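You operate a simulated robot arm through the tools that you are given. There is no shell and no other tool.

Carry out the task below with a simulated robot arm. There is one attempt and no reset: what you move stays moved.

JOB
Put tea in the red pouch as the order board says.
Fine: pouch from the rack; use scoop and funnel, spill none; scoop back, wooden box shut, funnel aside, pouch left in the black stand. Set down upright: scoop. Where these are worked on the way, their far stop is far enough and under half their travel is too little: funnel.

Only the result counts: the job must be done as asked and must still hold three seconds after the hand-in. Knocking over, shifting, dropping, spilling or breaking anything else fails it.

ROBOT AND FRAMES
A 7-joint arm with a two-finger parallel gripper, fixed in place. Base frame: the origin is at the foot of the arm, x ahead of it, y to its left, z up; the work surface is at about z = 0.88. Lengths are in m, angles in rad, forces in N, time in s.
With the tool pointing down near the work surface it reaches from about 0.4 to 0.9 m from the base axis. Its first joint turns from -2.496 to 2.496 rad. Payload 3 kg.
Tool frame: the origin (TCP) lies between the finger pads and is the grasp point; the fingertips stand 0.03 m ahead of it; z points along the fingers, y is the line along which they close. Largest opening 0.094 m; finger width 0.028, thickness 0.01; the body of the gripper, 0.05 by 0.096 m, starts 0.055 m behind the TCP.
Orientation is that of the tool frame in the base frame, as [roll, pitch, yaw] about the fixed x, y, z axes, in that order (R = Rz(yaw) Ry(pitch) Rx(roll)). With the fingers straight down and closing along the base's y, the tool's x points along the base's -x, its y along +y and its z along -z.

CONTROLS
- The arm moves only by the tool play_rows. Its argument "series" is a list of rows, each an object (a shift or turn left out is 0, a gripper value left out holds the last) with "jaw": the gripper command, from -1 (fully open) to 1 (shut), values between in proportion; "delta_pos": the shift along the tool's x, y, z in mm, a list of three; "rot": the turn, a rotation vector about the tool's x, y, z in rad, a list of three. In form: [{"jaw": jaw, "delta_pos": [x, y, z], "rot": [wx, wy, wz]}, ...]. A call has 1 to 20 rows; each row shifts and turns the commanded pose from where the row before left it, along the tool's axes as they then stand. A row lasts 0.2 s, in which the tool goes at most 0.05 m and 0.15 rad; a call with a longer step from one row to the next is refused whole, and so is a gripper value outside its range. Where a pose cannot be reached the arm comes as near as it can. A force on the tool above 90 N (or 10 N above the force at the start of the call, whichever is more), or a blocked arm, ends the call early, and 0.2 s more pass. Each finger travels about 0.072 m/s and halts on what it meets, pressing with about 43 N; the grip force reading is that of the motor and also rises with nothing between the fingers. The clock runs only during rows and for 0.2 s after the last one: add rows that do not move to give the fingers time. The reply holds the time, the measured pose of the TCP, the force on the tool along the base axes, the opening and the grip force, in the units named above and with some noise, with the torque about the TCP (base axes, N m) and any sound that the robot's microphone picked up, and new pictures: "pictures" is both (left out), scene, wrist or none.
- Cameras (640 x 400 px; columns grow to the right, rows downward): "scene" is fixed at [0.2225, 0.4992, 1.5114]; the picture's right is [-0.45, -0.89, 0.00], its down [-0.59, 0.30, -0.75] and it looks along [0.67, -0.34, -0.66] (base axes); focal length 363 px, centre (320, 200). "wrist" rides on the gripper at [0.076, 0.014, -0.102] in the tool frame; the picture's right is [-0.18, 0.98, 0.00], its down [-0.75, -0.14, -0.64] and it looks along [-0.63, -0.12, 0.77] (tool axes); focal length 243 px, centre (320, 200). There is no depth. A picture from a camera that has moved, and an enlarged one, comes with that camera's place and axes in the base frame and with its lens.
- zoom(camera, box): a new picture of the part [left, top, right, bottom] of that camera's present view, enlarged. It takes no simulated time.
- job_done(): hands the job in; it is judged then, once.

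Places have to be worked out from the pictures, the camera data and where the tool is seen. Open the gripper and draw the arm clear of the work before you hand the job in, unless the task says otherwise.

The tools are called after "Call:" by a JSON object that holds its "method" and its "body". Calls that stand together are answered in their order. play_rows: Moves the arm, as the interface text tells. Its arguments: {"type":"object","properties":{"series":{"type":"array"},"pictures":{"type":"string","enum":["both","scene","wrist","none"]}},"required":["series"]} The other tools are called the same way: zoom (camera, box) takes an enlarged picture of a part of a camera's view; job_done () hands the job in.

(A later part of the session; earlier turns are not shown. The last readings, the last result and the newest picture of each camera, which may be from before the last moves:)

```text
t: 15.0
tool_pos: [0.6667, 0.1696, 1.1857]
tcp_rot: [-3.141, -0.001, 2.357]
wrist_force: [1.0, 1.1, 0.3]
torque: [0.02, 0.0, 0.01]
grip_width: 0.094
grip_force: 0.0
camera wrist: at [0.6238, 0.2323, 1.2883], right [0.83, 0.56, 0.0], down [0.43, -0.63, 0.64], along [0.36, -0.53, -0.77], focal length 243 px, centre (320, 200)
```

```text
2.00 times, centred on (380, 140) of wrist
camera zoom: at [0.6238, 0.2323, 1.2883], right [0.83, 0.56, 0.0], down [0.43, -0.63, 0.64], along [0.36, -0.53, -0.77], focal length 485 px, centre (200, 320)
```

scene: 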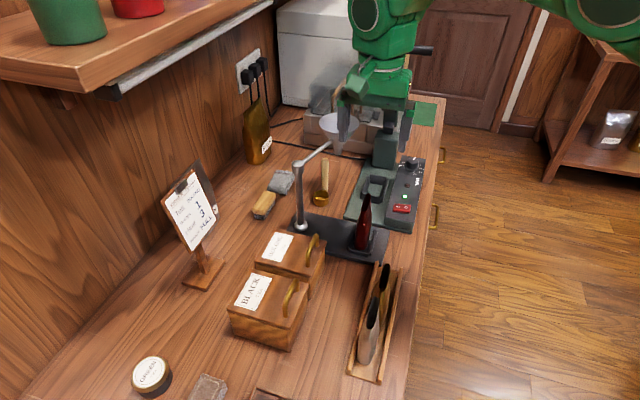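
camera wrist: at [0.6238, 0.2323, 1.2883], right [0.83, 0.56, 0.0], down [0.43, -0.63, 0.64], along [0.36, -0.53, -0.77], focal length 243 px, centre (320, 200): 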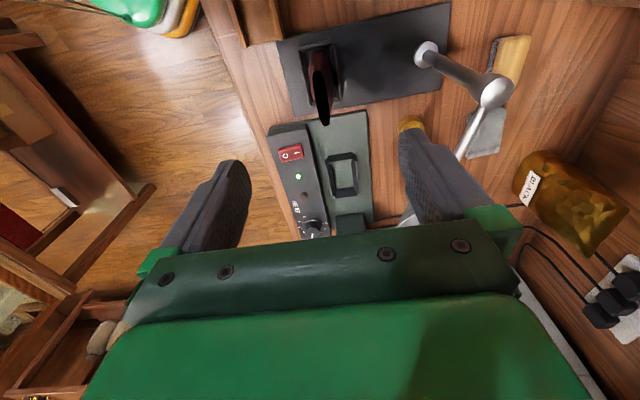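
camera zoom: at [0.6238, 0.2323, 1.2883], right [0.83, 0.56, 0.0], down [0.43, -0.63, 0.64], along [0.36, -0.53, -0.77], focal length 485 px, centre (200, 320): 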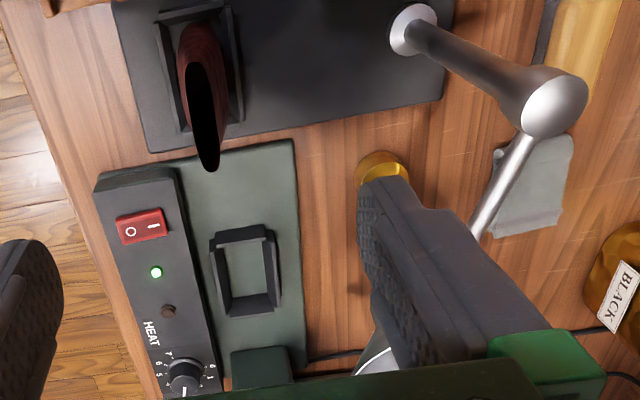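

The pouch is standing well. Next is the oolong box; I move above and behind it to locate its brass handle.

Call:
{"method": "play_rows", "body": {"series": [{"jaw": -1, "delta_pos": [38, 14.7, -4]}, {"delta_pos": [38, 14.7, -4]}, {"delta_pos": [38, 14.7, -4]}, {"delta_pos": [38, 14.7, -4]}, {}]}}

Call:
{"method": "zoom", "body": {"camera": "wrist", "box": [240, 0, 480, 200]}}

Call:
{"method": "zoom", "body": {"camera": "scene", "box": [240, 215, 340, 315]}}

```text
t: 16.2
tool_pos: [0.6027, 0.3188, 1.2012]
tcp_rot: [3.141, -0.001, 2.358]
wrist_force: [-0.7, -0.2, -0.2]
torque: [0.02, 0.02, -0.01]
grip_width: 0.094
grip_force: 0.1
camera wrist: at [0.5581, 0.3815, 1.3047], right [0.83, 0.56, 0.0], down [0.43, -0.63, 0.64], along [0.36, -0.53, -0.77], focal length 243 px, centre (320, 200)
```

scene: 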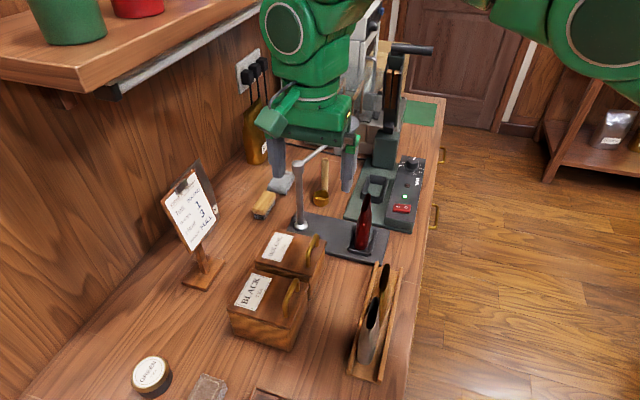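
wrist: 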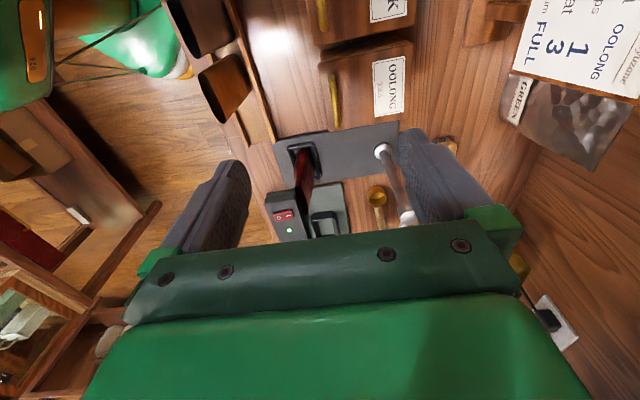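

```text
2.00 times, centred on (360, 100) of wrist
camera zoom: at [0.5581, 0.3815, 1.3047], right [0.83, 0.56, 0.0], down [0.43, -0.63, 0.64], along [0.36, -0.53, -0.77], focal length 485 px, centre (240, 400)
```

zoom: 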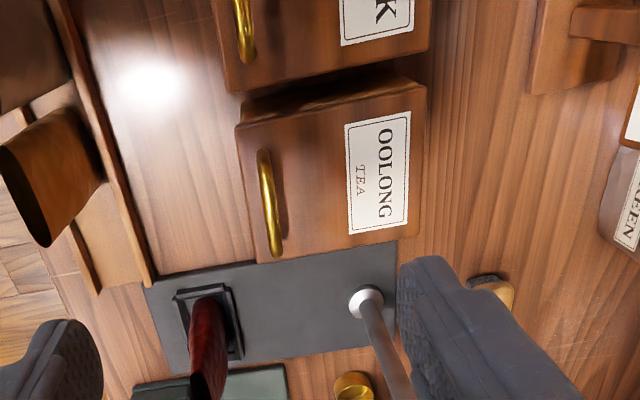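

```text
4.00 times, centred on (290, 265) of scene
camera zoom: at [0.2225, 0.4992, 1.5114], right [-0.45, -0.89, 0.0], down [-0.59, 0.3, -0.75], along [0.67, -0.34, -0.66], focal length 1451 px, centre (440, -60)
```

zoom: 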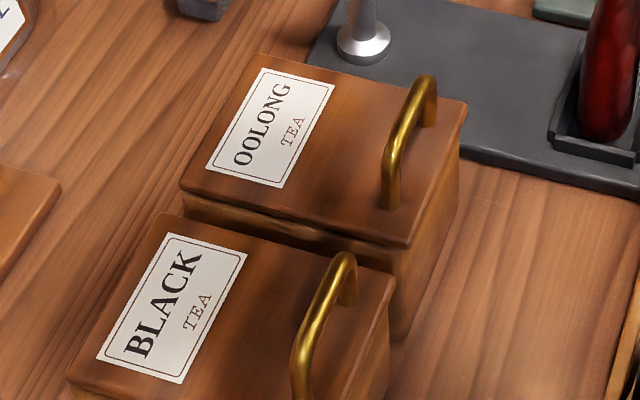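

Triangulating: lid top is at z≈0.972, the handle bar at about (0.626, 0.310, 1.02), and the order board's lower corner is at (0.753, 0.447, 1.03) behind the box, so I must keep clear of it. I go above the handle with a narrowed gripper.

Call:
{"method": "play_rows", "body": {"series": [{"jaw": 0.0, "delta_pos": [-11.5, 5.3, 30]}, {"delta_pos": [-11.5, 5.4, 35]}, {"delta_pos": [0, 0, 40]}, {"delta_pos": [0, 0, 25]}, {}]}}

Call:
{"method": "zoom", "body": {"camera": "wrist", "box": [240, 40, 400, 240]}}

Call:
{"method": "zoom", "body": {"camera": "scene", "box": [240, 180, 360, 310]}}

```text
t: 17.4
tool_pos: [0.6234, 0.3091, 1.072]
tcp_rot: [-3.141, 0.0, 2.356]
wrist_force: [0.0, 0.3, -0.7]
torque: [-0.02, -0.02, 0.02]
grip_width: 0.0471
grip_force: 0.0
camera wrist: at [0.5814, 0.3725, 1.1741], right [0.83, 0.56, 0.0], down [0.43, -0.63, 0.64], along [0.36, -0.53, -0.77], focal length 243 px, centre (320, 200)
```

scene: 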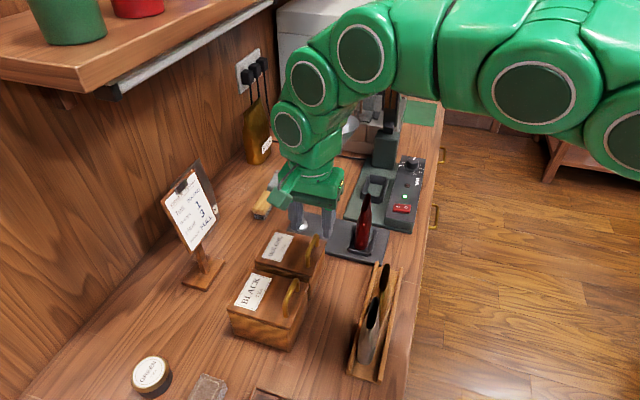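
wrist: 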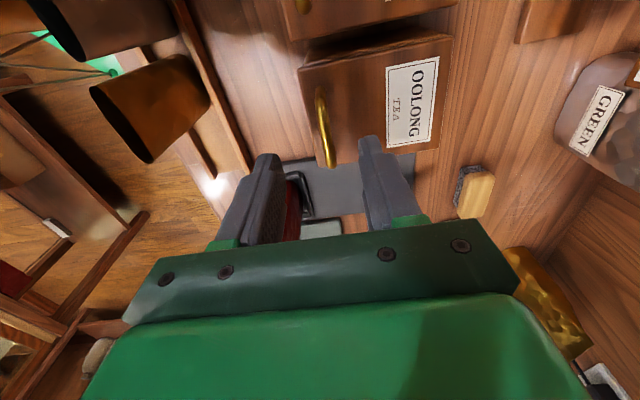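

```text
2.00 times, centred on (320, 140) of wrist
camera zoom: at [0.5814, 0.3725, 1.1741], right [0.83, 0.56, 0.0], down [0.43, -0.63, 0.64], along [0.36, -0.53, -0.77], focal length 485 px, centre (320, 320)
```

zoom: 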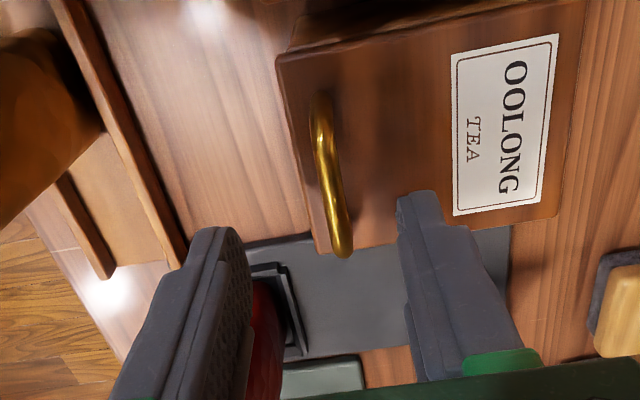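

```text
3.08 times, centred on (300, 245) of scene
camera zoom: at [0.2225, 0.4992, 1.5114], right [-0.45, -0.89, 0.0], down [-0.59, 0.3, -0.75], along [0.67, -0.34, -0.66], focal length 1116 px, centre (382, 62)
```

zoom: 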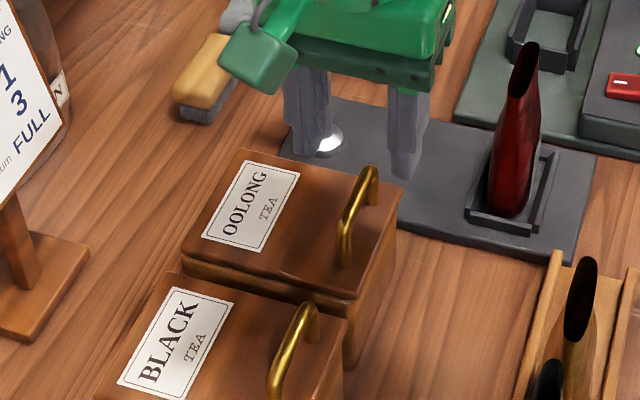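

The handle bar lies parallel to the finger faces, 5 mm to +y and 7 mm to +x in the tool frame. I correct, lower around it and close.

Call:
{"method": "play_rows", "body": {"series": [{"jaw": 0.0, "delta_pos": [7, 5.3, 0]}, {"delta_pos": [0, 0, 28]}, {"delta_pos": [0, 0, 26]}, {}, {"jaw": 1}, {"jaw": 1}, {"jaw": 1}, {"jaw": 1}]}}

Call:
{"method": "zoom", "body": {"camera": "wrist", "box": [240, 40, 400, 240]}}

Call:
{"method": "zoom", "body": {"camera": "scene", "box": [240, 180, 360, 310]}}

```text
t: 19.2
tool_pos: [0.624, 0.3164, 1.017]
tcp_rot: [-3.139, 0.0, 2.358]
wrist_force: [-50.2, -34.9, 19.1]
torque: [-0.66, 1.44, 0.3]
grip_width: 0.0086
grip_force: 42.3
camera wrist: at [0.5809, 0.3795, 1.1196], right [0.83, 0.56, 0.0], down [0.43, -0.63, 0.64], along [0.36, -0.53, -0.77], focal length 243 px, centre (320, 200)
```

scene: 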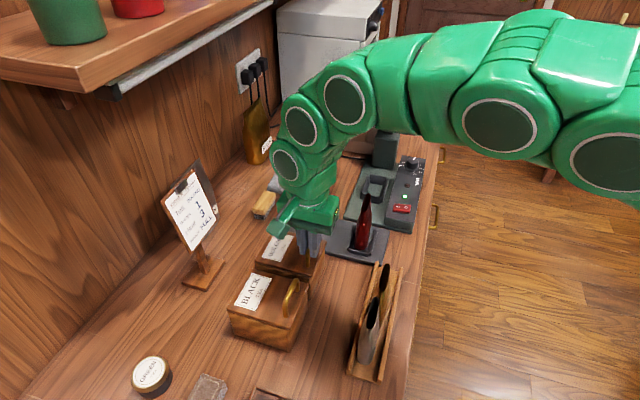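
wrist: 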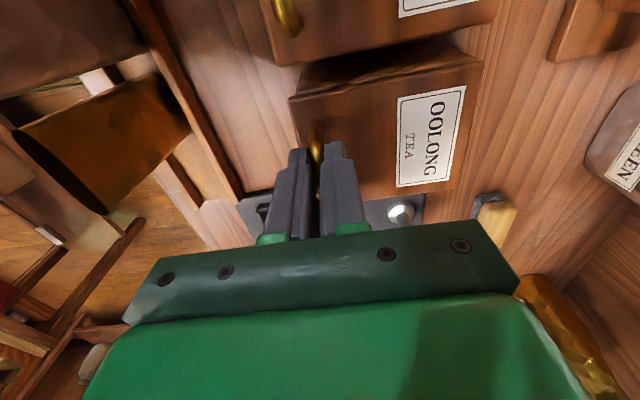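

```text
2.00 times, centred on (320, 140) of wrist
camera zoom: at [0.5809, 0.3795, 1.1196], right [0.83, 0.56, 0.0], down [0.43, -0.63, 0.64], along [0.36, -0.53, -0.77], focal length 485 px, centre (320, 320)
```

zoom: 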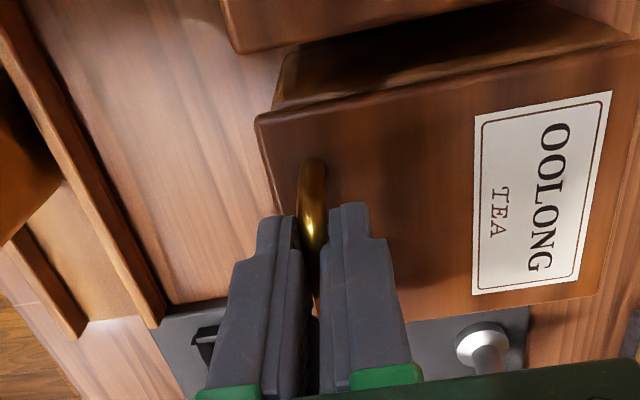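

```text
3.08 times, centred on (300, 245) of scene
camera zoom: at [0.2225, 0.4992, 1.5114], right [-0.45, -0.89, 0.0], down [-0.59, 0.3, -0.75], along [0.67, -0.34, -0.66], focal length 1116 px, centre (382, 62)
```

zoom: 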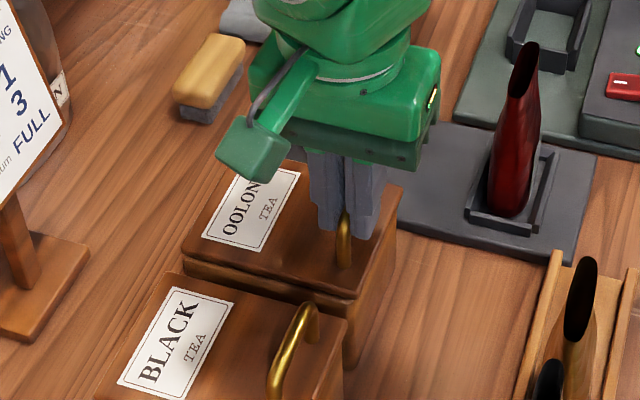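

The bar is held (8.6 mm), but there is a ~60 N sideways load, so the bar is about 3.5 mm toward the tool's -y. I relieve that before lifting.

Call:
{"method": "play_rows", "body": {"series": [{"jaw": 1, "delta_pos": [0, -2, -0.7]}, {"delta_pos": [0, -1.5, -0.5]}, {}], "pictures": "none"}}

```text
t: 20.0
tool_pos: [0.6243, 0.3157, 1.0186]
tcp_rot: [3.136, 0.001, 2.356]
wrist_force: [18.2, 1.3, -6.2]
torque: [0.06, -0.39, 0.08]
grip_width: 0.0087
grip_force: 42.5
```

Load relieved. I now lift 6 mm (with a small matching sweep toward the back) and look at how the lid moves to see whether it is hinged.

Call:
{"method": "play_rows", "body": {"series": [{"jaw": 1, "delta_pos": [0, 0.5, -3]}, {"delta_pos": [0, 1, -3]}, {"delta_pos": [0, 1, -3]}, {}], "pictures": "scene"}}

Call:
{"method": "zoom", "body": {"camera": "scene", "box": [240, 210, 340, 310]}}

Call:
{"method": "zoom", "body": {"camera": "wrist", "box": [260, 0, 500, 220]}}

```text
t: 21.0
tool_pos: [0.6256, 0.3175, 1.0262]
tcp_rot: [3.139, 0.0, 2.357]
wrist_force: [58.3, 41.5, -35.2]
torque: [0.66, -1.0, 0.1]
grip_width: 0.0094
grip_force: 43.2
```

scene: 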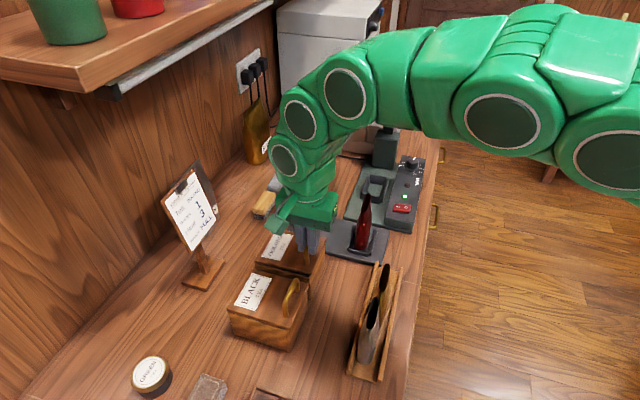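

```text
4.00 times, centred on (290, 260) of scene
camera zoom: at [0.2225, 0.4992, 1.5114], right [-0.45, -0.89, 0.0], down [-0.59, 0.3, -0.75], along [0.67, -0.34, -0.66], focal length 1451 px, centre (440, -40)
```

zoom: 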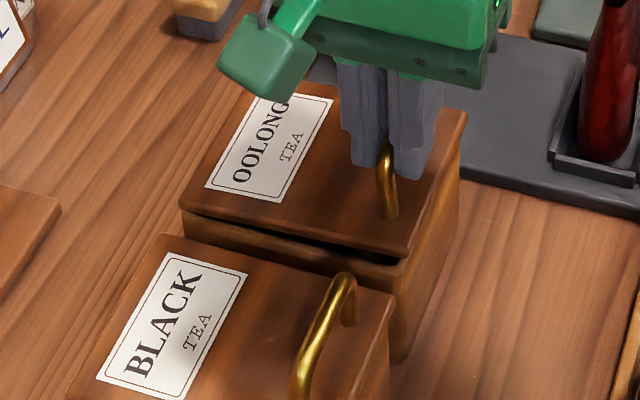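

```text
1.82 times, centred on (380, 110) of wrist
camera zoom: at [0.5816, 0.381, 1.1281], right [0.83, 0.56, 0.0], down [0.43, -0.63, 0.64], along [0.36, -0.53, -0.77], focal length 441 px, centre (211, 364)
```

zoom: 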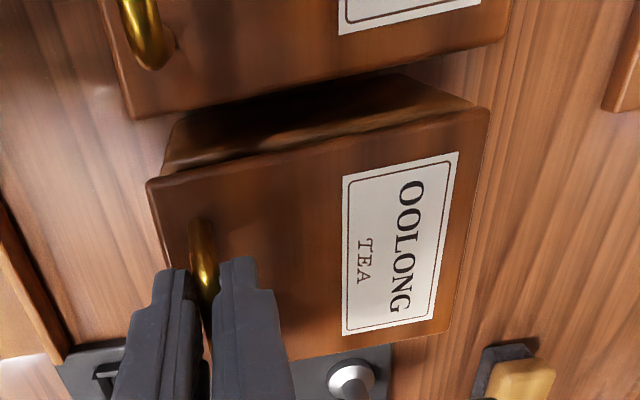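

The front gap tapers to nothing at the rear, so the lid is hinged at the back. I follow the arc (hinge about 92 mm behind and 55 mm below the bar) up to about 30°, with the bar turning in the fingers.

Call:
{"method": "play_rows", "body": {"series": [{"jaw": 1, "delta_pos": [0, 4.3, 0]}, {"delta_pos": [0, 5.6, -6.3]}, {"delta_pos": [0, 5.6, -6.2]}, {"delta_pos": [0, 7.5, -5.6]}, {"delta_pos": [0, 7.5, -5.6]}, {"delta_pos": [0, 7.5, -5.5]}, {}], "pictures": "both"}}

Call:
{"method": "zoom", "body": {"camera": "scene", "box": [200, 170, 340, 310]}}

```text
t: 21.8
tool_pos: [0.6301, 0.3223, 1.0389]
tcp_rot: [-3.126, 0.0, 2.356]
wrist_force: [-28.3, -17.8, 11.0]
torque: [-0.9, 1.07, 0.75]
grip_width: 0.0101
grip_force: 44.0
stopped in row 4: the force on the tool passed its limit at 101 N (the readings are from after the stop); the commanded pose is now the measured one
camera wrist: at [0.5882, 0.3873, 1.1415], right [0.83, 0.56, -0.02], down [0.44, -0.63, 0.64], along [0.35, -0.54, -0.77], focal length 243 px, centre (320, 200)
```

scene: 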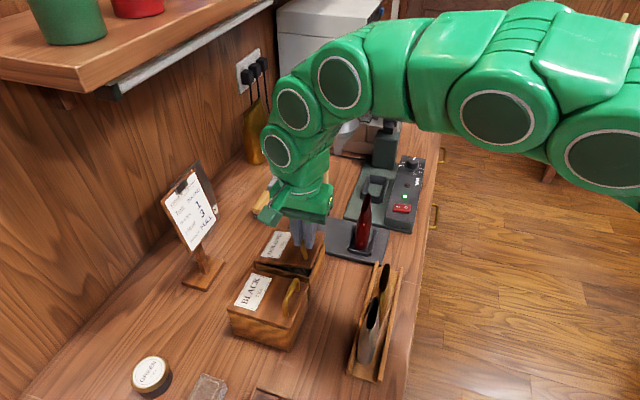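
wrist: 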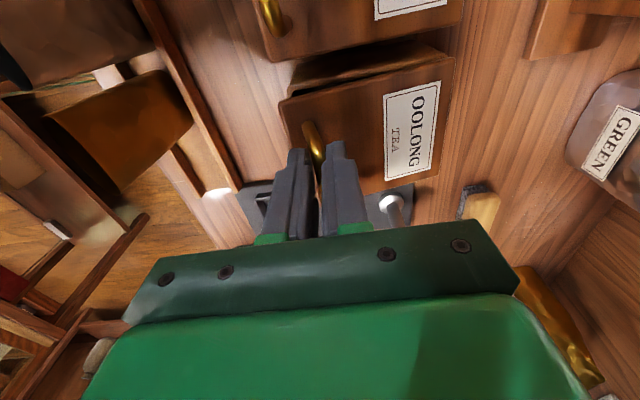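

```text
2.86 times, centred on (270, 240) of scene
camera zoom: at [0.2225, 0.4992, 1.5114], right [-0.45, -0.89, 0.0], down [-0.59, 0.3, -0.75], along [0.67, -0.34, -0.66], focal length 1037 px, centre (463, 86)
```

zoom: 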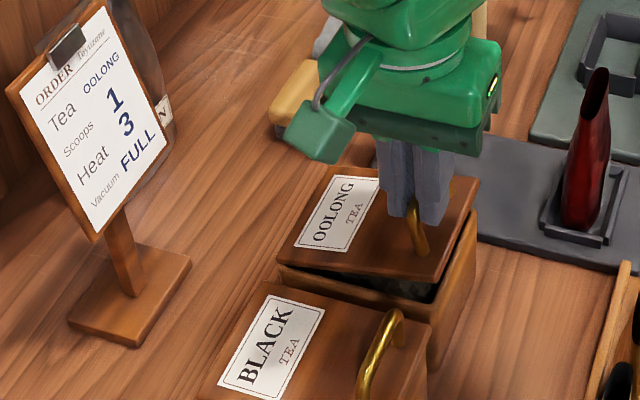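

The grip opening is growing as the lid turns, so the bar isn't turning freely in this grip. I'll instead grip the handle end-to-end (fingers closing along the bar) so the lid can pivot. First I release here and see whether the lid holds its angle.

Call:
{"method": "play_rows", "body": {"series": [{"jaw": 0.6}, {"jaw": 0.2}, {"jaw": 0.0}, {}, {}], "pictures": "none"}}

Call:
{"method": "zoom", "body": {"camera": "scene", "box": [200, 170, 340, 310]}}

Call:
{"method": "zoom", "body": {"camera": "wrist", "box": [240, 40, 400, 240]}}

```text
t: 23.0
tool_pos: [0.6331, 0.323, 1.0391]
tcp_rot: [-3.127, -0.001, 2.355]
wrist_force: [0.2, -0.3, 0.4]
torque: [0.0, -0.02, 0.01]
grip_width: 0.047
grip_force: 0.1
```

```text
2.86 times, centred on (270, 240) of scene
camera zoom: at [0.2225, 0.4992, 1.5114], right [-0.45, -0.89, 0.0], down [-0.59, 0.3, -0.75], along [0.67, -0.34, -0.66], focal length 1037 px, centre (463, 86)
```

zoom: 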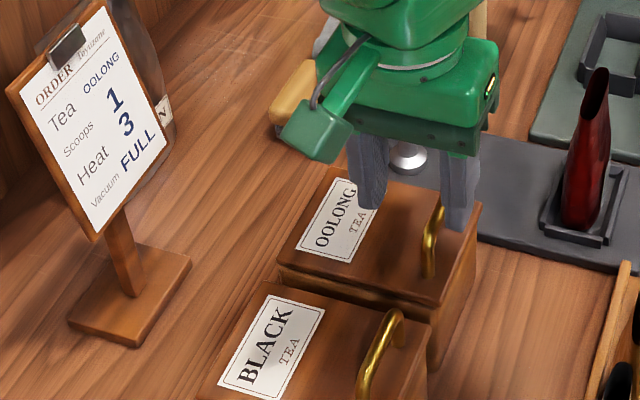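

```text
2.00 times, centred on (320, 140) of wrist
camera zoom: at [0.5894, 0.3882, 1.1414], right [0.83, 0.56, -0.01], down [0.44, -0.63, 0.64], along [0.35, -0.54, -0.77], focal length 485 px, centre (320, 320)
```

zoom: 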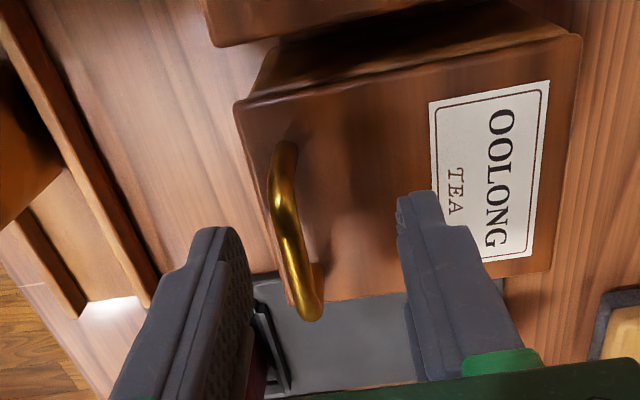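

The lid falls shut unless taken past vertical. I lift clear and turn the gripper 90° so the fingers close along the bar, camera on the robot's side.

Call:
{"method": "play_rows", "body": {"series": [{"jaw": 0.0, "delta_pos": [0, 0, -30], "rot": [-0.0145, 0, 0]}, {"delta_pos": [4, -11.4, -35]}, {"jaw": -0.6, "rot": [0, 0, -0.143]}, {"rot": [0, 0, -0.143]}, {"rot": [0, 0, -0.143]}, {"rot": [0, 0, -0.143]}, {"rot": [0, 0, -0.143]}, {"rot": [0, 0, -0.143]}, {"rot": [0, 0, -0.143]}, {"rot": [0, 0, -0.143]}, {"rot": [0, 0, -0.143]}, {"rot": [0, 0, -0.143]}, {"rot": [0, 0, -0.141]}, {}]}}

Call:
{"method": "zoom", "body": {"camera": "wrist", "box": [220, 20, 420, 240]}}

Call:
{"method": "zoom", "body": {"camera": "scene", "box": [240, 180, 360, 310]}}

```text
t: 26.0
tool_pos: [0.621, 0.3184, 1.105]
tcp_rot: [3.14, 0.001, -2.356]
wrist_force: [0.5, 0.3, -0.7]
torque: [-0.01, 0.02, 0.02]
grip_width: 0.0751
grip_force: 0.0
camera wrist: at [0.5572, 0.2741, 1.2064], right [-0.56, 0.83, 0.0], down [0.63, 0.43, 0.64], along [0.53, 0.36, -0.77], focal length 243 px, centre (320, 200)
```

scene: 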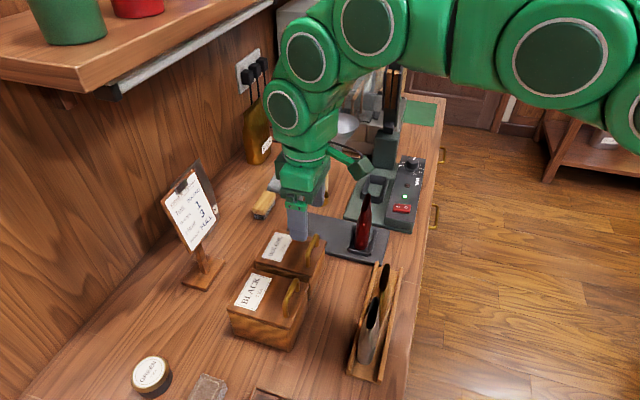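
wrist: 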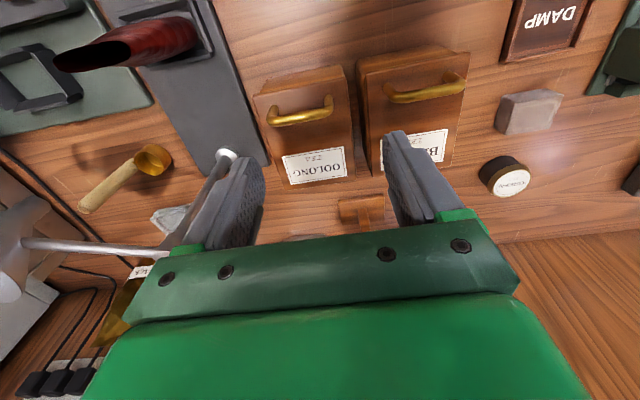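

```text
1.82 times, centred on (320, 130) of wrist
camera zoom: at [0.5572, 0.2741, 1.2064], right [-0.56, 0.83, 0.0], down [0.63, 0.43, 0.64], along [0.53, 0.36, -0.77], focal length 441 px, centre (320, 327)
```

zoom: 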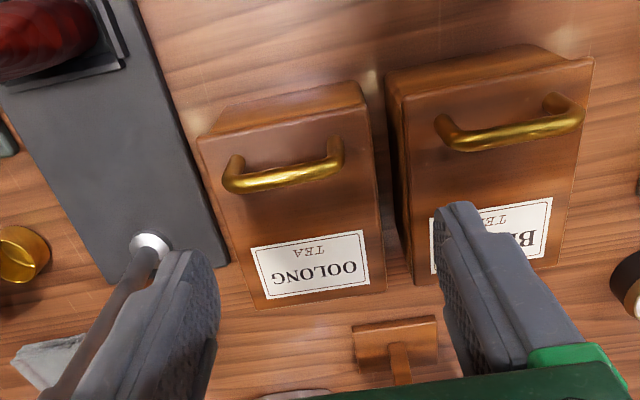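

```text
3.08 times, centred on (300, 245) of scene
camera zoom: at [0.2225, 0.4992, 1.5114], right [-0.45, -0.89, 0.0], down [-0.59, 0.3, -0.75], along [0.67, -0.34, -0.66], focal length 1116 px, centre (382, 62)
```

zoom: 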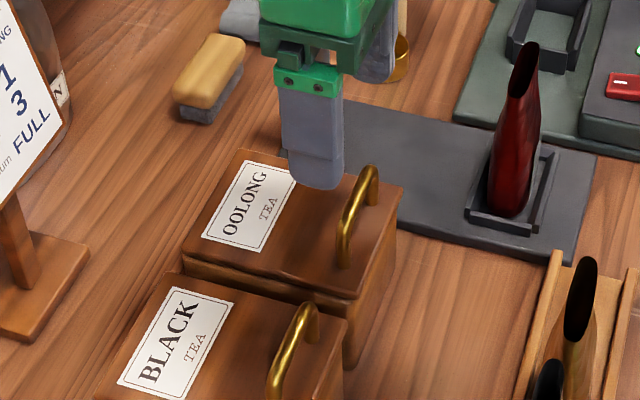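

With lateral readings now: bar centre at e1≈0.2286, e2≈0.6646, z≈1.004, overall length about 54 mm. I shift 14.6 mm along -y of the tool, lower to z 1.016 so the tips clear the lid, then check.

Call:
{"method": "play_rows", "body": {"series": [{"jaw": -0.6, "delta_pos": [0, -14.6, 20]}, {"delta_pos": [0, 0, 30]}, {"delta_pos": [0, 0, 22]}, {"delta_pos": [0, 0, 14]}, {}]}}

Call:
{"method": "zoom", "body": {"camera": "wrist", "box": [220, 20, 420, 240]}}

Call:
{"method": "zoom", "body": {"camera": "scene", "box": [240, 180, 360, 310]}}

```text
t: 27.2
tool_pos: [0.6313, 0.3086, 1.0185]
tcp_rot: [3.14, 0.002, -2.358]
wrist_force: [0.2, 0.4, 0.2]
torque: [-0.03, 0.03, 0.01]
grip_width: 0.0753
grip_force: 0.2
camera wrist: at [0.568, 0.2644, 1.1205], right [-0.56, 0.83, 0.0], down [0.63, 0.43, 0.64], along [0.53, 0.36, -0.77], focal length 243 px, centre (320, 200)
```

scene: 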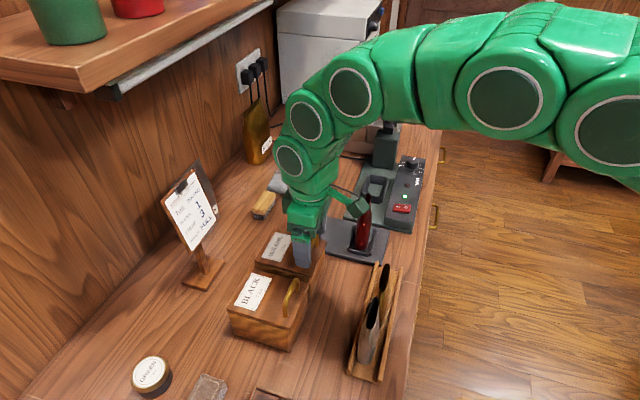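
wrist: 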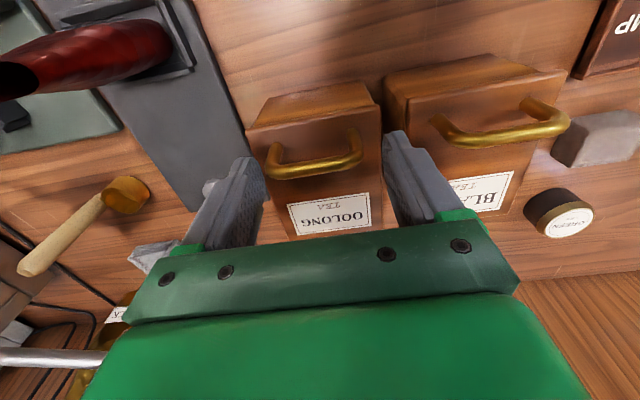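

```text
1.82 times, centred on (320, 130) of wrist
camera zoom: at [0.568, 0.2644, 1.1205], right [-0.56, 0.83, 0.0], down [0.63, 0.43, 0.64], along [0.53, 0.36, -0.77], focal length 441 px, centre (320, 327)
```

zoom: 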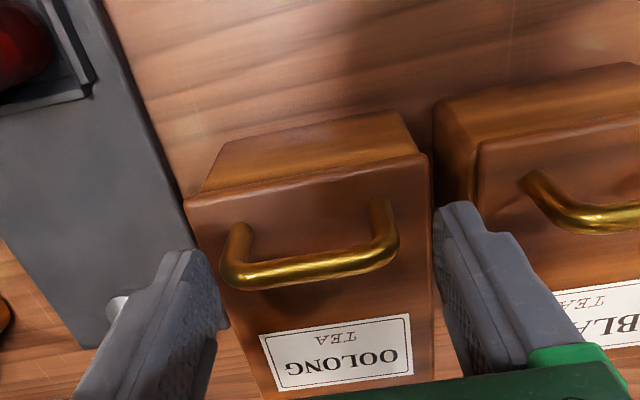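

```text
3.08 times, centred on (300, 245) of scene
camera zoom: at [0.2225, 0.4992, 1.5114], right [-0.45, -0.89, 0.0], down [-0.59, 0.3, -0.75], along [0.67, -0.34, -0.66], focal length 1116 px, centre (382, 62)
```

zoom: 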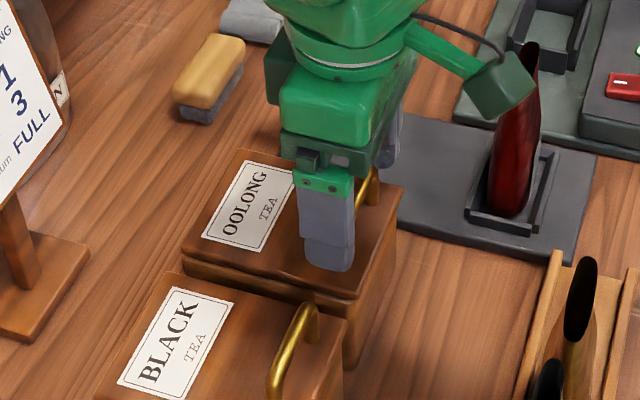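

The bar sits about 3 mm toward tool +x and 2.5 mm toward -y. I centre on it, lower 4 mm and close on the ends of the handle.

Call:
{"method": "play_rows", "body": {"series": [{"jaw": -0.6, "delta_pos": [3, -2.5, 4]}, {}, {"jaw": 0.2}, {"jaw": 1}, {"jaw": 1}, {"jaw": 1}]}}

Call:
{"method": "zoom", "body": {"camera": "wrist", "box": [220, 20, 420, 240]}}

Call:
{"method": "zoom", "body": {"camera": "scene", "box": [240, 180, 360, 310]}}

```text
t: 28.6
tool_pos: [0.6329, 0.3041, 1.014]
tcp_rot: [-3.14, 0.003, -2.36]
wrist_force: [38.1, -27.0, -2.0]
torque: [-0.81, -1.02, 0.02]
grip_width: 0.0613
grip_force: 45.2
camera wrist: at [0.5688, 0.2593, 1.1164], right [-0.56, 0.83, 0.0], down [0.63, 0.43, 0.64], along [0.53, 0.36, -0.76], focal length 243 px, centre (320, 200)
```

scene: 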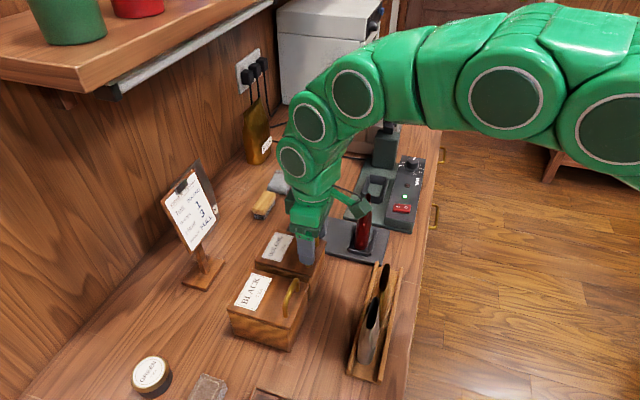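
wrist: 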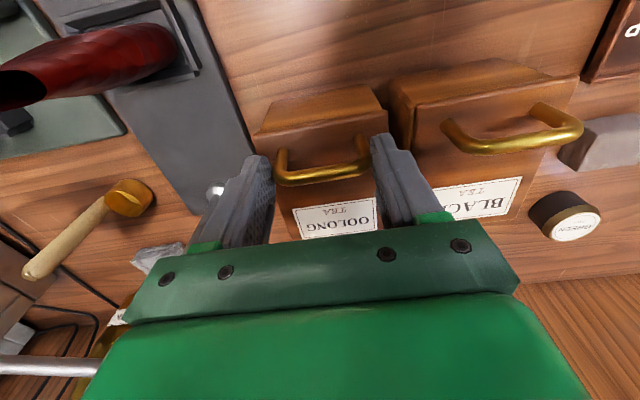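

```text
1.82 times, centred on (320, 130) of wrist
camera zoom: at [0.5688, 0.2593, 1.1164], right [-0.56, 0.83, 0.0], down [0.63, 0.43, 0.64], along [0.53, 0.36, -0.76], focal length 441 px, centre (320, 327)
```

zoom: 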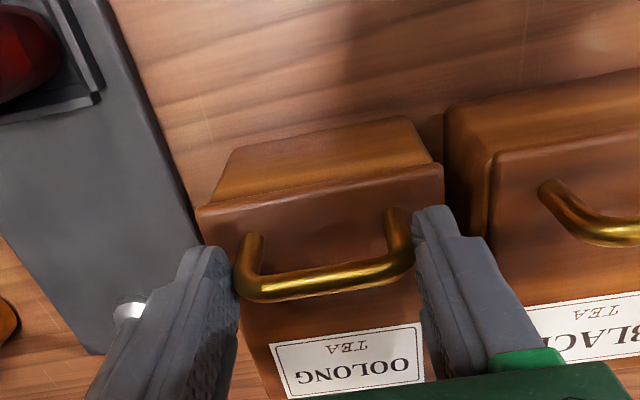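

```text
3.08 times, centred on (300, 245) of scene
camera zoom: at [0.2225, 0.4992, 1.5114], right [-0.45, -0.89, 0.0], down [-0.59, 0.3, -0.75], along [0.67, -0.34, -0.66], focal length 1116 px, centre (382, 62)
```

zoom: 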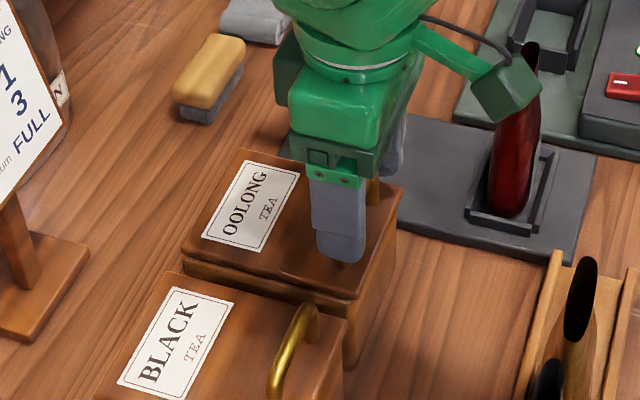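

Held across the handle (61 mm). I shift 2 mm to relieve the end load, then lift along the arc to about 10° and check forces.

Call:
{"method": "play_rows", "body": {"series": [{"jaw": 1, "delta_pos": [0, -2, 0]}, {"delta_pos": [-2.5, 0, -5]}, {"delta_pos": [-3, 0, -5]}, {"delta_pos": [-3.2, 0, -5.3]}, {}], "pictures": "scene"}}

Call:
{"method": "zoom", "body": {"camera": "scene", "box": [240, 180, 360, 310]}}

```text
t: 29.8
tool_pos: [0.6386, 0.3095, 1.0308]
tcp_rot: [3.14, 0.002, -2.359]
wrist_force: [1.5, -37.6, 1.0]
torque: [-1.72, 0.75, -0.28]
grip_width: 0.0613
grip_force: 45.2
```

scene: 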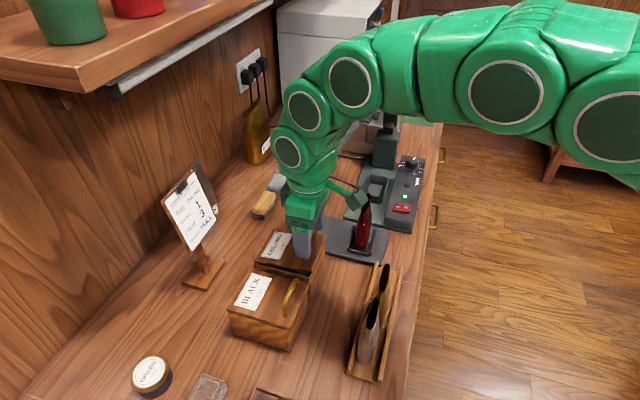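

```text
3.08 times, centred on (300, 245) of scene
camera zoom: at [0.2225, 0.4992, 1.5114], right [-0.45, -0.89, 0.0], down [-0.59, 0.3, -0.75], along [0.67, -0.34, -0.66], focal length 1116 px, centre (382, 62)
```

zoom: 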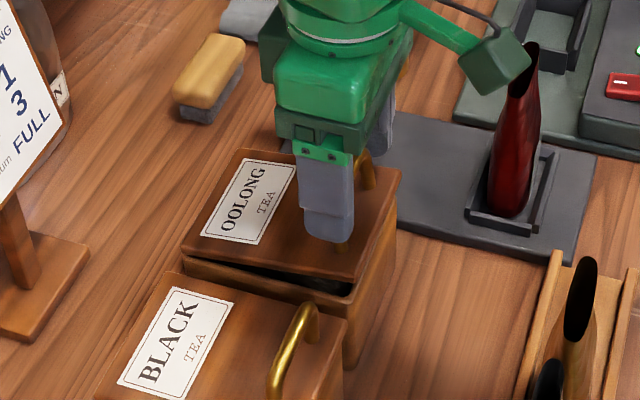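

It pivots nicely. A slight e2 push says the arc radius offset is smaller; I refine (h≈34 mm) and continue to 30°.

Call:
{"method": "play_rows", "body": {"series": [{"jaw": 1, "delta_pos": [-2, -1.2, -4.7]}, {"delta_pos": [-3.1, 0, -4.7]}, {"delta_pos": [-3.3, 0, -4.7]}, {"delta_pos": [-4, 0, -4]}, {"delta_pos": [-4.1, 0, -4]}, {"delta_pos": [-4.1, 0, -4]}, {}], "pictures": "scene"}}

Call:
{"method": "zoom", "body": {"camera": "scene", "box": [220, 170, 360, 310]}}

```text
t: 31.4
tool_pos: [0.6543, 0.3249, 1.0551]
tcp_rot: [3.14, 0.004, -2.359]
wrist_force: [-11.0, -14.2, 3.3]
torque: [-0.98, 0.9, 0.13]
grip_width: 0.0613
grip_force: 44.9
```

scene: 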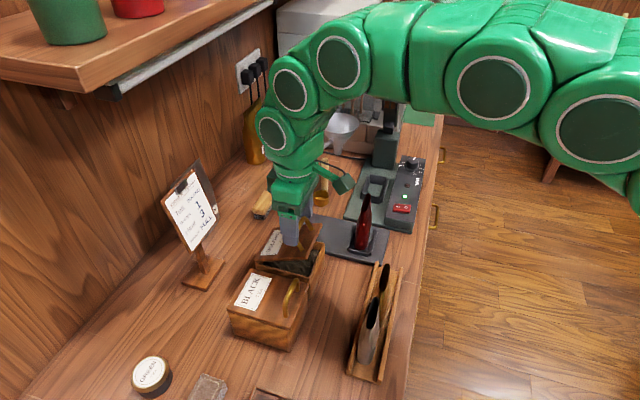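

```text
2.86 times, centred on (290, 240) of scene
camera zoom: at [0.2225, 0.4992, 1.5114], right [-0.45, -0.89, 0.0], down [-0.59, 0.3, -0.75], along [0.67, -0.34, -0.66], focal length 1037 px, centre (406, 86)
```

zoom: 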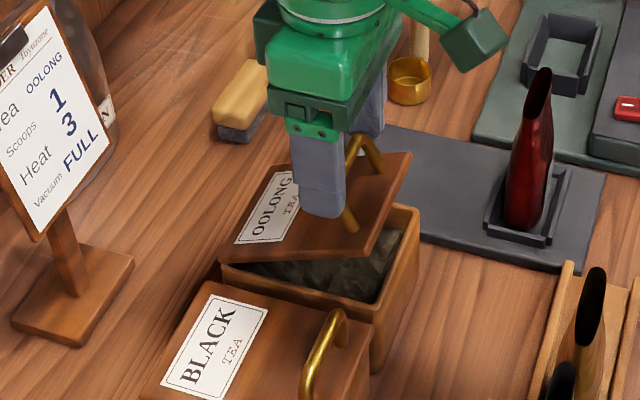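

Working well. I continue the arc to about 60°.

Call:
{"method": "play_rows", "body": {"series": [{"jaw": 1, "delta_pos": [-5, 0, -3.5]}, {"delta_pos": [-5.3, 0, -3.5]}, {"delta_pos": [-5.4, 0, -3.4]}, {"delta_pos": [-5.4, 0, -3.3]}, {"delta_pos": [-6.1, 0, -2.3]}, {"delta_pos": [-6.1, 0, -2]}, {"delta_pos": [-6.1, 0, -1.8]}, {"delta_pos": [-6.1, 0, -1.5]}, {}], "pictures": "scene"}}

Call:
{"method": "zoom", "body": {"camera": "scene", "box": [200, 150, 340, 290]}}

```text
t: 33.4
tool_pos: [0.6864, 0.3567, 1.0773]
tcp_rot: [3.141, 0.0, -2.36]
wrist_force: [0.7, -0.8, -0.9]
torque: [0.04, -0.02, 0.04]
grip_width: 0.0001
grip_force: 32.7
```

scene: 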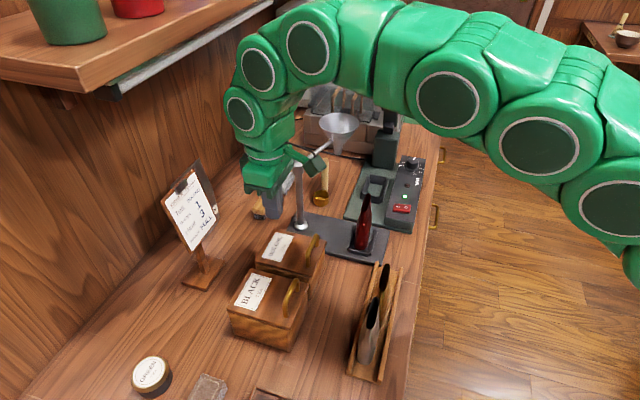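

```text
2.86 times, centred on (270, 220) of scene
camera zoom: at [0.2225, 0.4992, 1.5114], right [-0.45, -0.89, 0.0], down [-0.59, 0.3, -0.75], along [0.67, -0.34, -0.66], focal length 1037 px, centre (463, 143)
```

zoom: 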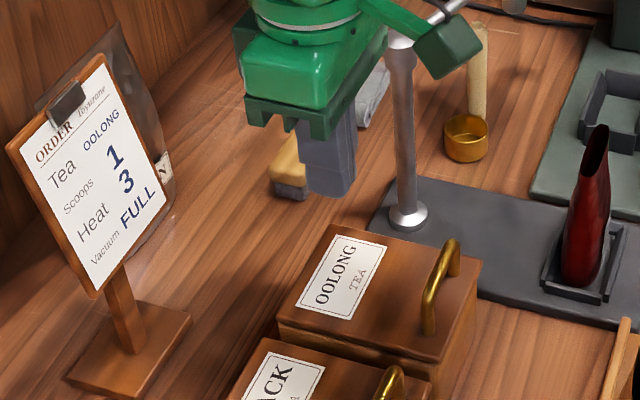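

The fingers slipped off the handle and the lid fell shut; the box looks unmoved. Fitting the measured arc gives a shorter radius (a≈81 mm, h≈28 mm), so I had pulled too high. I return over the handle and grip deeper.

Call:
{"method": "play_rows", "body": {"series": [{"jaw": -0.6}, {"jaw": -0.6}, {"delta_pos": [25, 0, 0]}, {"delta_pos": [25, 0, 0]}, {"delta_pos": [25, 0, 0]}, {}]}}

Call:
{"method": "zoom", "body": {"camera": "wrist", "box": [220, 20, 420, 240]}}

Call:
{"method": "zoom", "body": {"camera": "scene", "box": [200, 170, 360, 310]}}

```text
t: 34.8
tool_pos: [0.6336, 0.3021, 1.0761]
tcp_rot: [3.141, 0.001, -2.359]
wrist_force: [-0.2, 0.4, -0.8]
torque: [-0.02, -0.03, -0.03]
grip_width: 0.0752
grip_force: 0.0
camera wrist: at [0.5706, 0.2579, 1.1782], right [-0.56, 0.83, 0.0], down [0.63, 0.43, 0.64], along [0.53, 0.36, -0.77], focal length 243 px, centre (320, 200)
```

scene: 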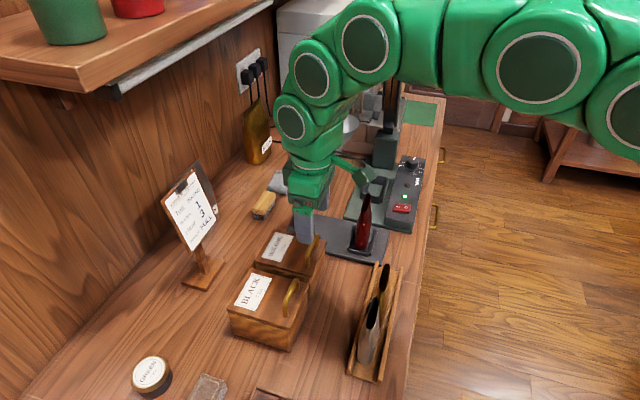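
wrist: 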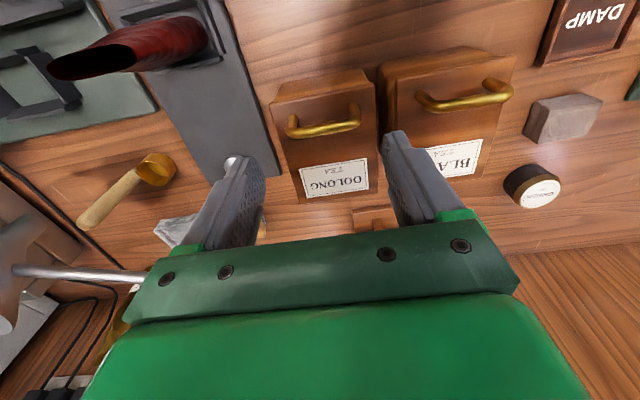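

```text
1.82 times, centred on (320, 130) of wrist
camera zoom: at [0.5706, 0.2579, 1.1782], right [-0.56, 0.83, 0.0], down [0.63, 0.43, 0.64], along [0.53, 0.36, -0.77], focal length 441 px, centre (320, 327)
```

zoom: 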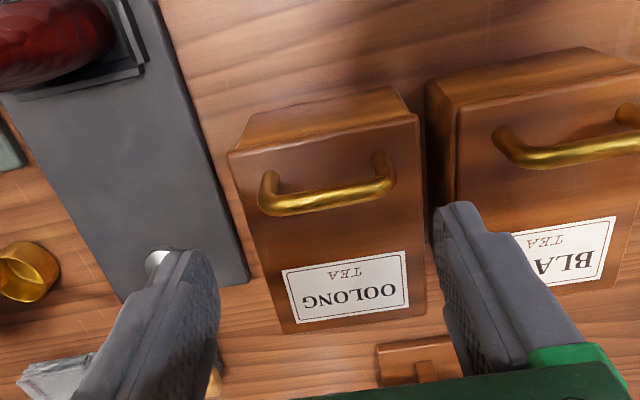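

```text
2.86 times, centred on (280, 240) of scene
camera zoom: at [0.2225, 0.4992, 1.5114], right [-0.45, -0.89, 0.0], down [-0.59, 0.3, -0.75], along [0.67, -0.34, -0.66], focal length 1037 px, centre (434, 86)
```

zoom: 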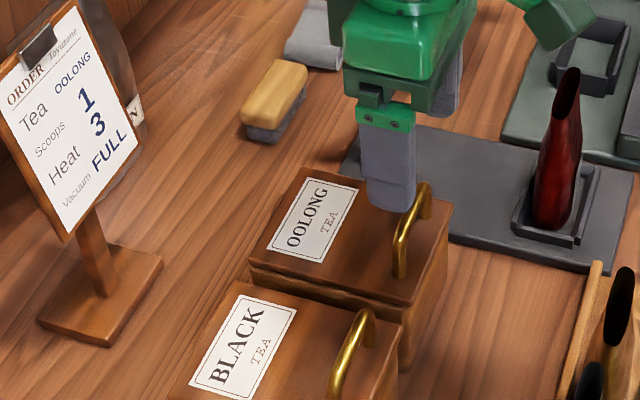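

Call:
{"method": "play_rows", "body": {"series": [{"jaw": -0.6, "delta_pos": [0, 1.8, 30]}, {"delta_pos": [0, 0, 25]}, {"delta_pos": [0, 0, 13]}, {}, {"jaw": 0.2}, {"jaw": 1}, {"jaw": 1}, {"jaw": 1}], "pictures": "wrist"}}

Call:
{"method": "zoom", "body": {"camera": "wrist", "box": [220, 20, 420, 240]}}

```text
t: 36.6
tool_pos: [0.6337, 0.3039, 1.0085]
tcp_rot: [3.139, 0.002, -2.36]
wrist_force: [11.2, -2.3, -1.9]
torque: [0.1, 0.19, 0.09]
grip_width: 0.0615
grip_force: 45.0
camera wrist: at [0.5694, 0.2596, 1.1098], right [-0.56, 0.83, 0.0], down [0.63, 0.43, 0.64], along [0.53, 0.36, -0.77], focal length 243 px, centre (320, 200)
```

wrist: 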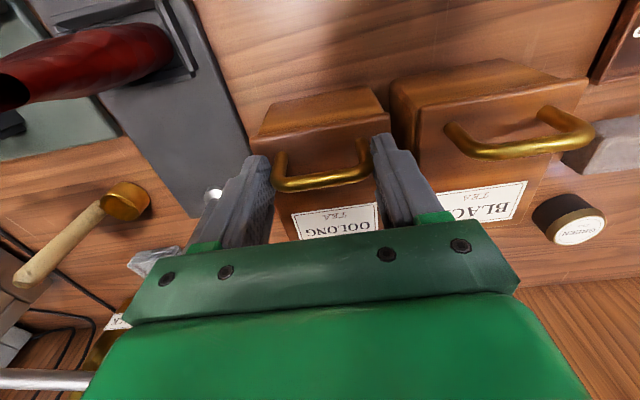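

```text
1.82 times, centred on (320, 130) of wrist
camera zoom: at [0.5694, 0.2596, 1.1098], right [-0.56, 0.83, 0.0], down [0.63, 0.43, 0.64], along [0.53, 0.36, -0.77], focal length 441 px, centre (320, 327)
```

zoom: 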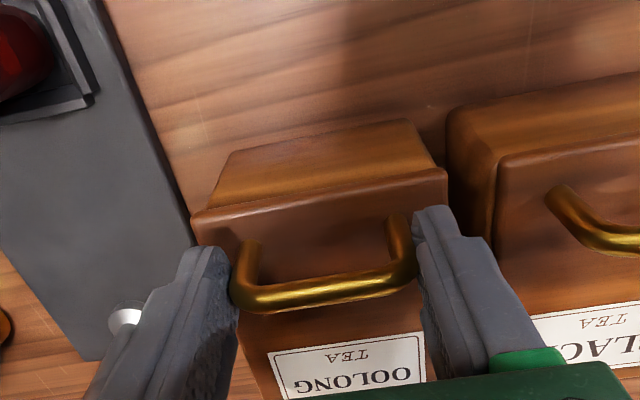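

Deeper grip, low forces. I go up the refined arc to 30°.

Call:
{"method": "play_rows", "body": {"series": [{"jaw": 1, "delta_pos": [-2.8, 0, -7]}, {"delta_pos": [-3.5, 0, -7]}, {"delta_pos": [-4.3, 0, -6.4]}, {"delta_pos": [-4.3, 0, -6.2]}, {"delta_pos": [-5.2, 0, -5.6]}, {"delta_pos": [-5.5, 0, -5.4]}, {}], "pictures": "none"}}

```text
t: 38.2
tool_pos: [0.6507, 0.3215, 1.0475]
tcp_rot: [3.138, 0.004, -2.358]
wrist_force: [-5.3, -26.1, 5.9]
torque: [-1.12, 0.92, -0.08]
grip_width: 0.0616
grip_force: 45.1
```

Forces are small. I continue to 50°.

Call:
{"method": "play_rows", "body": {"series": [{"jaw": 1, "delta_pos": [-5.5, -0.5, -5]}, {"delta_pos": [-6.1, 0, -4.6]}, {"delta_pos": [-6.6, 0, -3.7]}, {"delta_pos": [-6.8, 0, -3.2]}, {}], "pictures": "scene"}}

```text
t: 39.4
tool_pos: [0.6688, 0.3386, 1.0647]
tcp_rot: [3.139, 0.006, -2.357]
wrist_force: [-5.0, -17.1, 13.4]
torque: [-0.73, 0.59, 0.03]
grip_width: 0.0614
grip_force: 44.8
```

scene: 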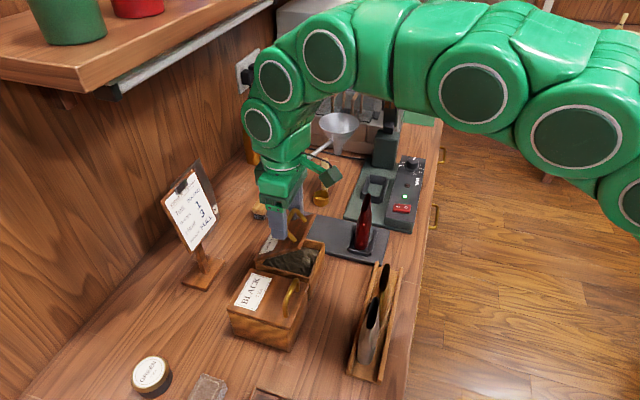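

Holding at about 50°, small outward force; I widen the arc by 2 mm and continue to 70°.

Call:
{"method": "play_rows", "body": {"series": [{"jaw": 1, "delta_pos": [-7.2, -0.3, -2.9]}, {"delta_pos": [-7.5, 0, -2.2]}, {"delta_pos": [-7.5, 0, -1.6]}, {"delta_pos": [-7.5, 0, -1.0]}, {}], "pictures": "scene"}}

Call:
{"method": "zoom", "body": {"camera": "scene", "box": [160, 150, 340, 300]}}

```text
t: 40.6
tool_pos: [0.6889, 0.3591, 1.0717]
tcp_rot: [3.141, 0.003, -2.359]
wrist_force: [-0.5, 0.3, -0.2]
torque: [0.0, 0.01, -0.01]
grip_width: 0.0001
grip_force: 32.8
```

scene: 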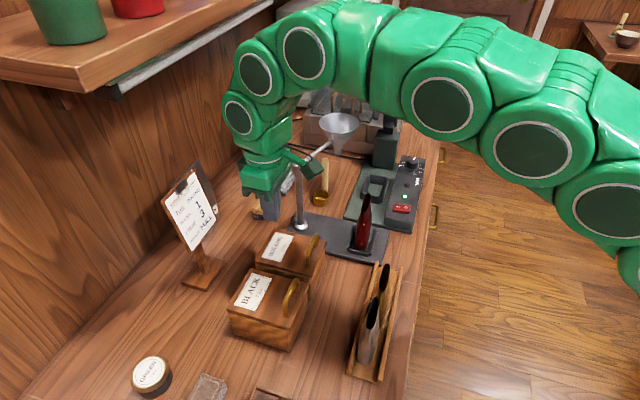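

```text
2.67 times, centred on (250, 225) of scene
camera zoom: at [0.2225, 0.4992, 1.5114], right [-0.45, -0.89, 0.0], down [-0.59, 0.3, -0.75], along [0.67, -0.34, -0.66], focal length 968 px, centre (507, 133)
```

zoom: 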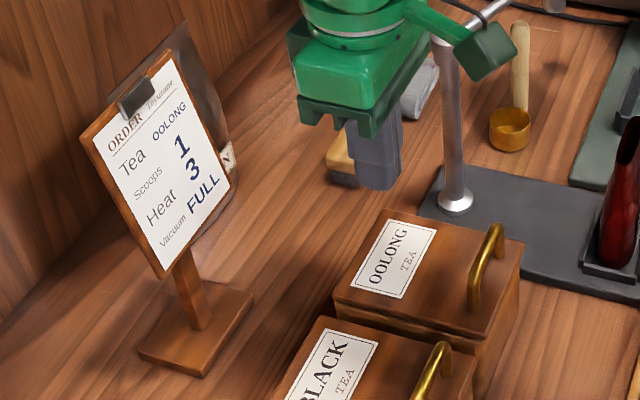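

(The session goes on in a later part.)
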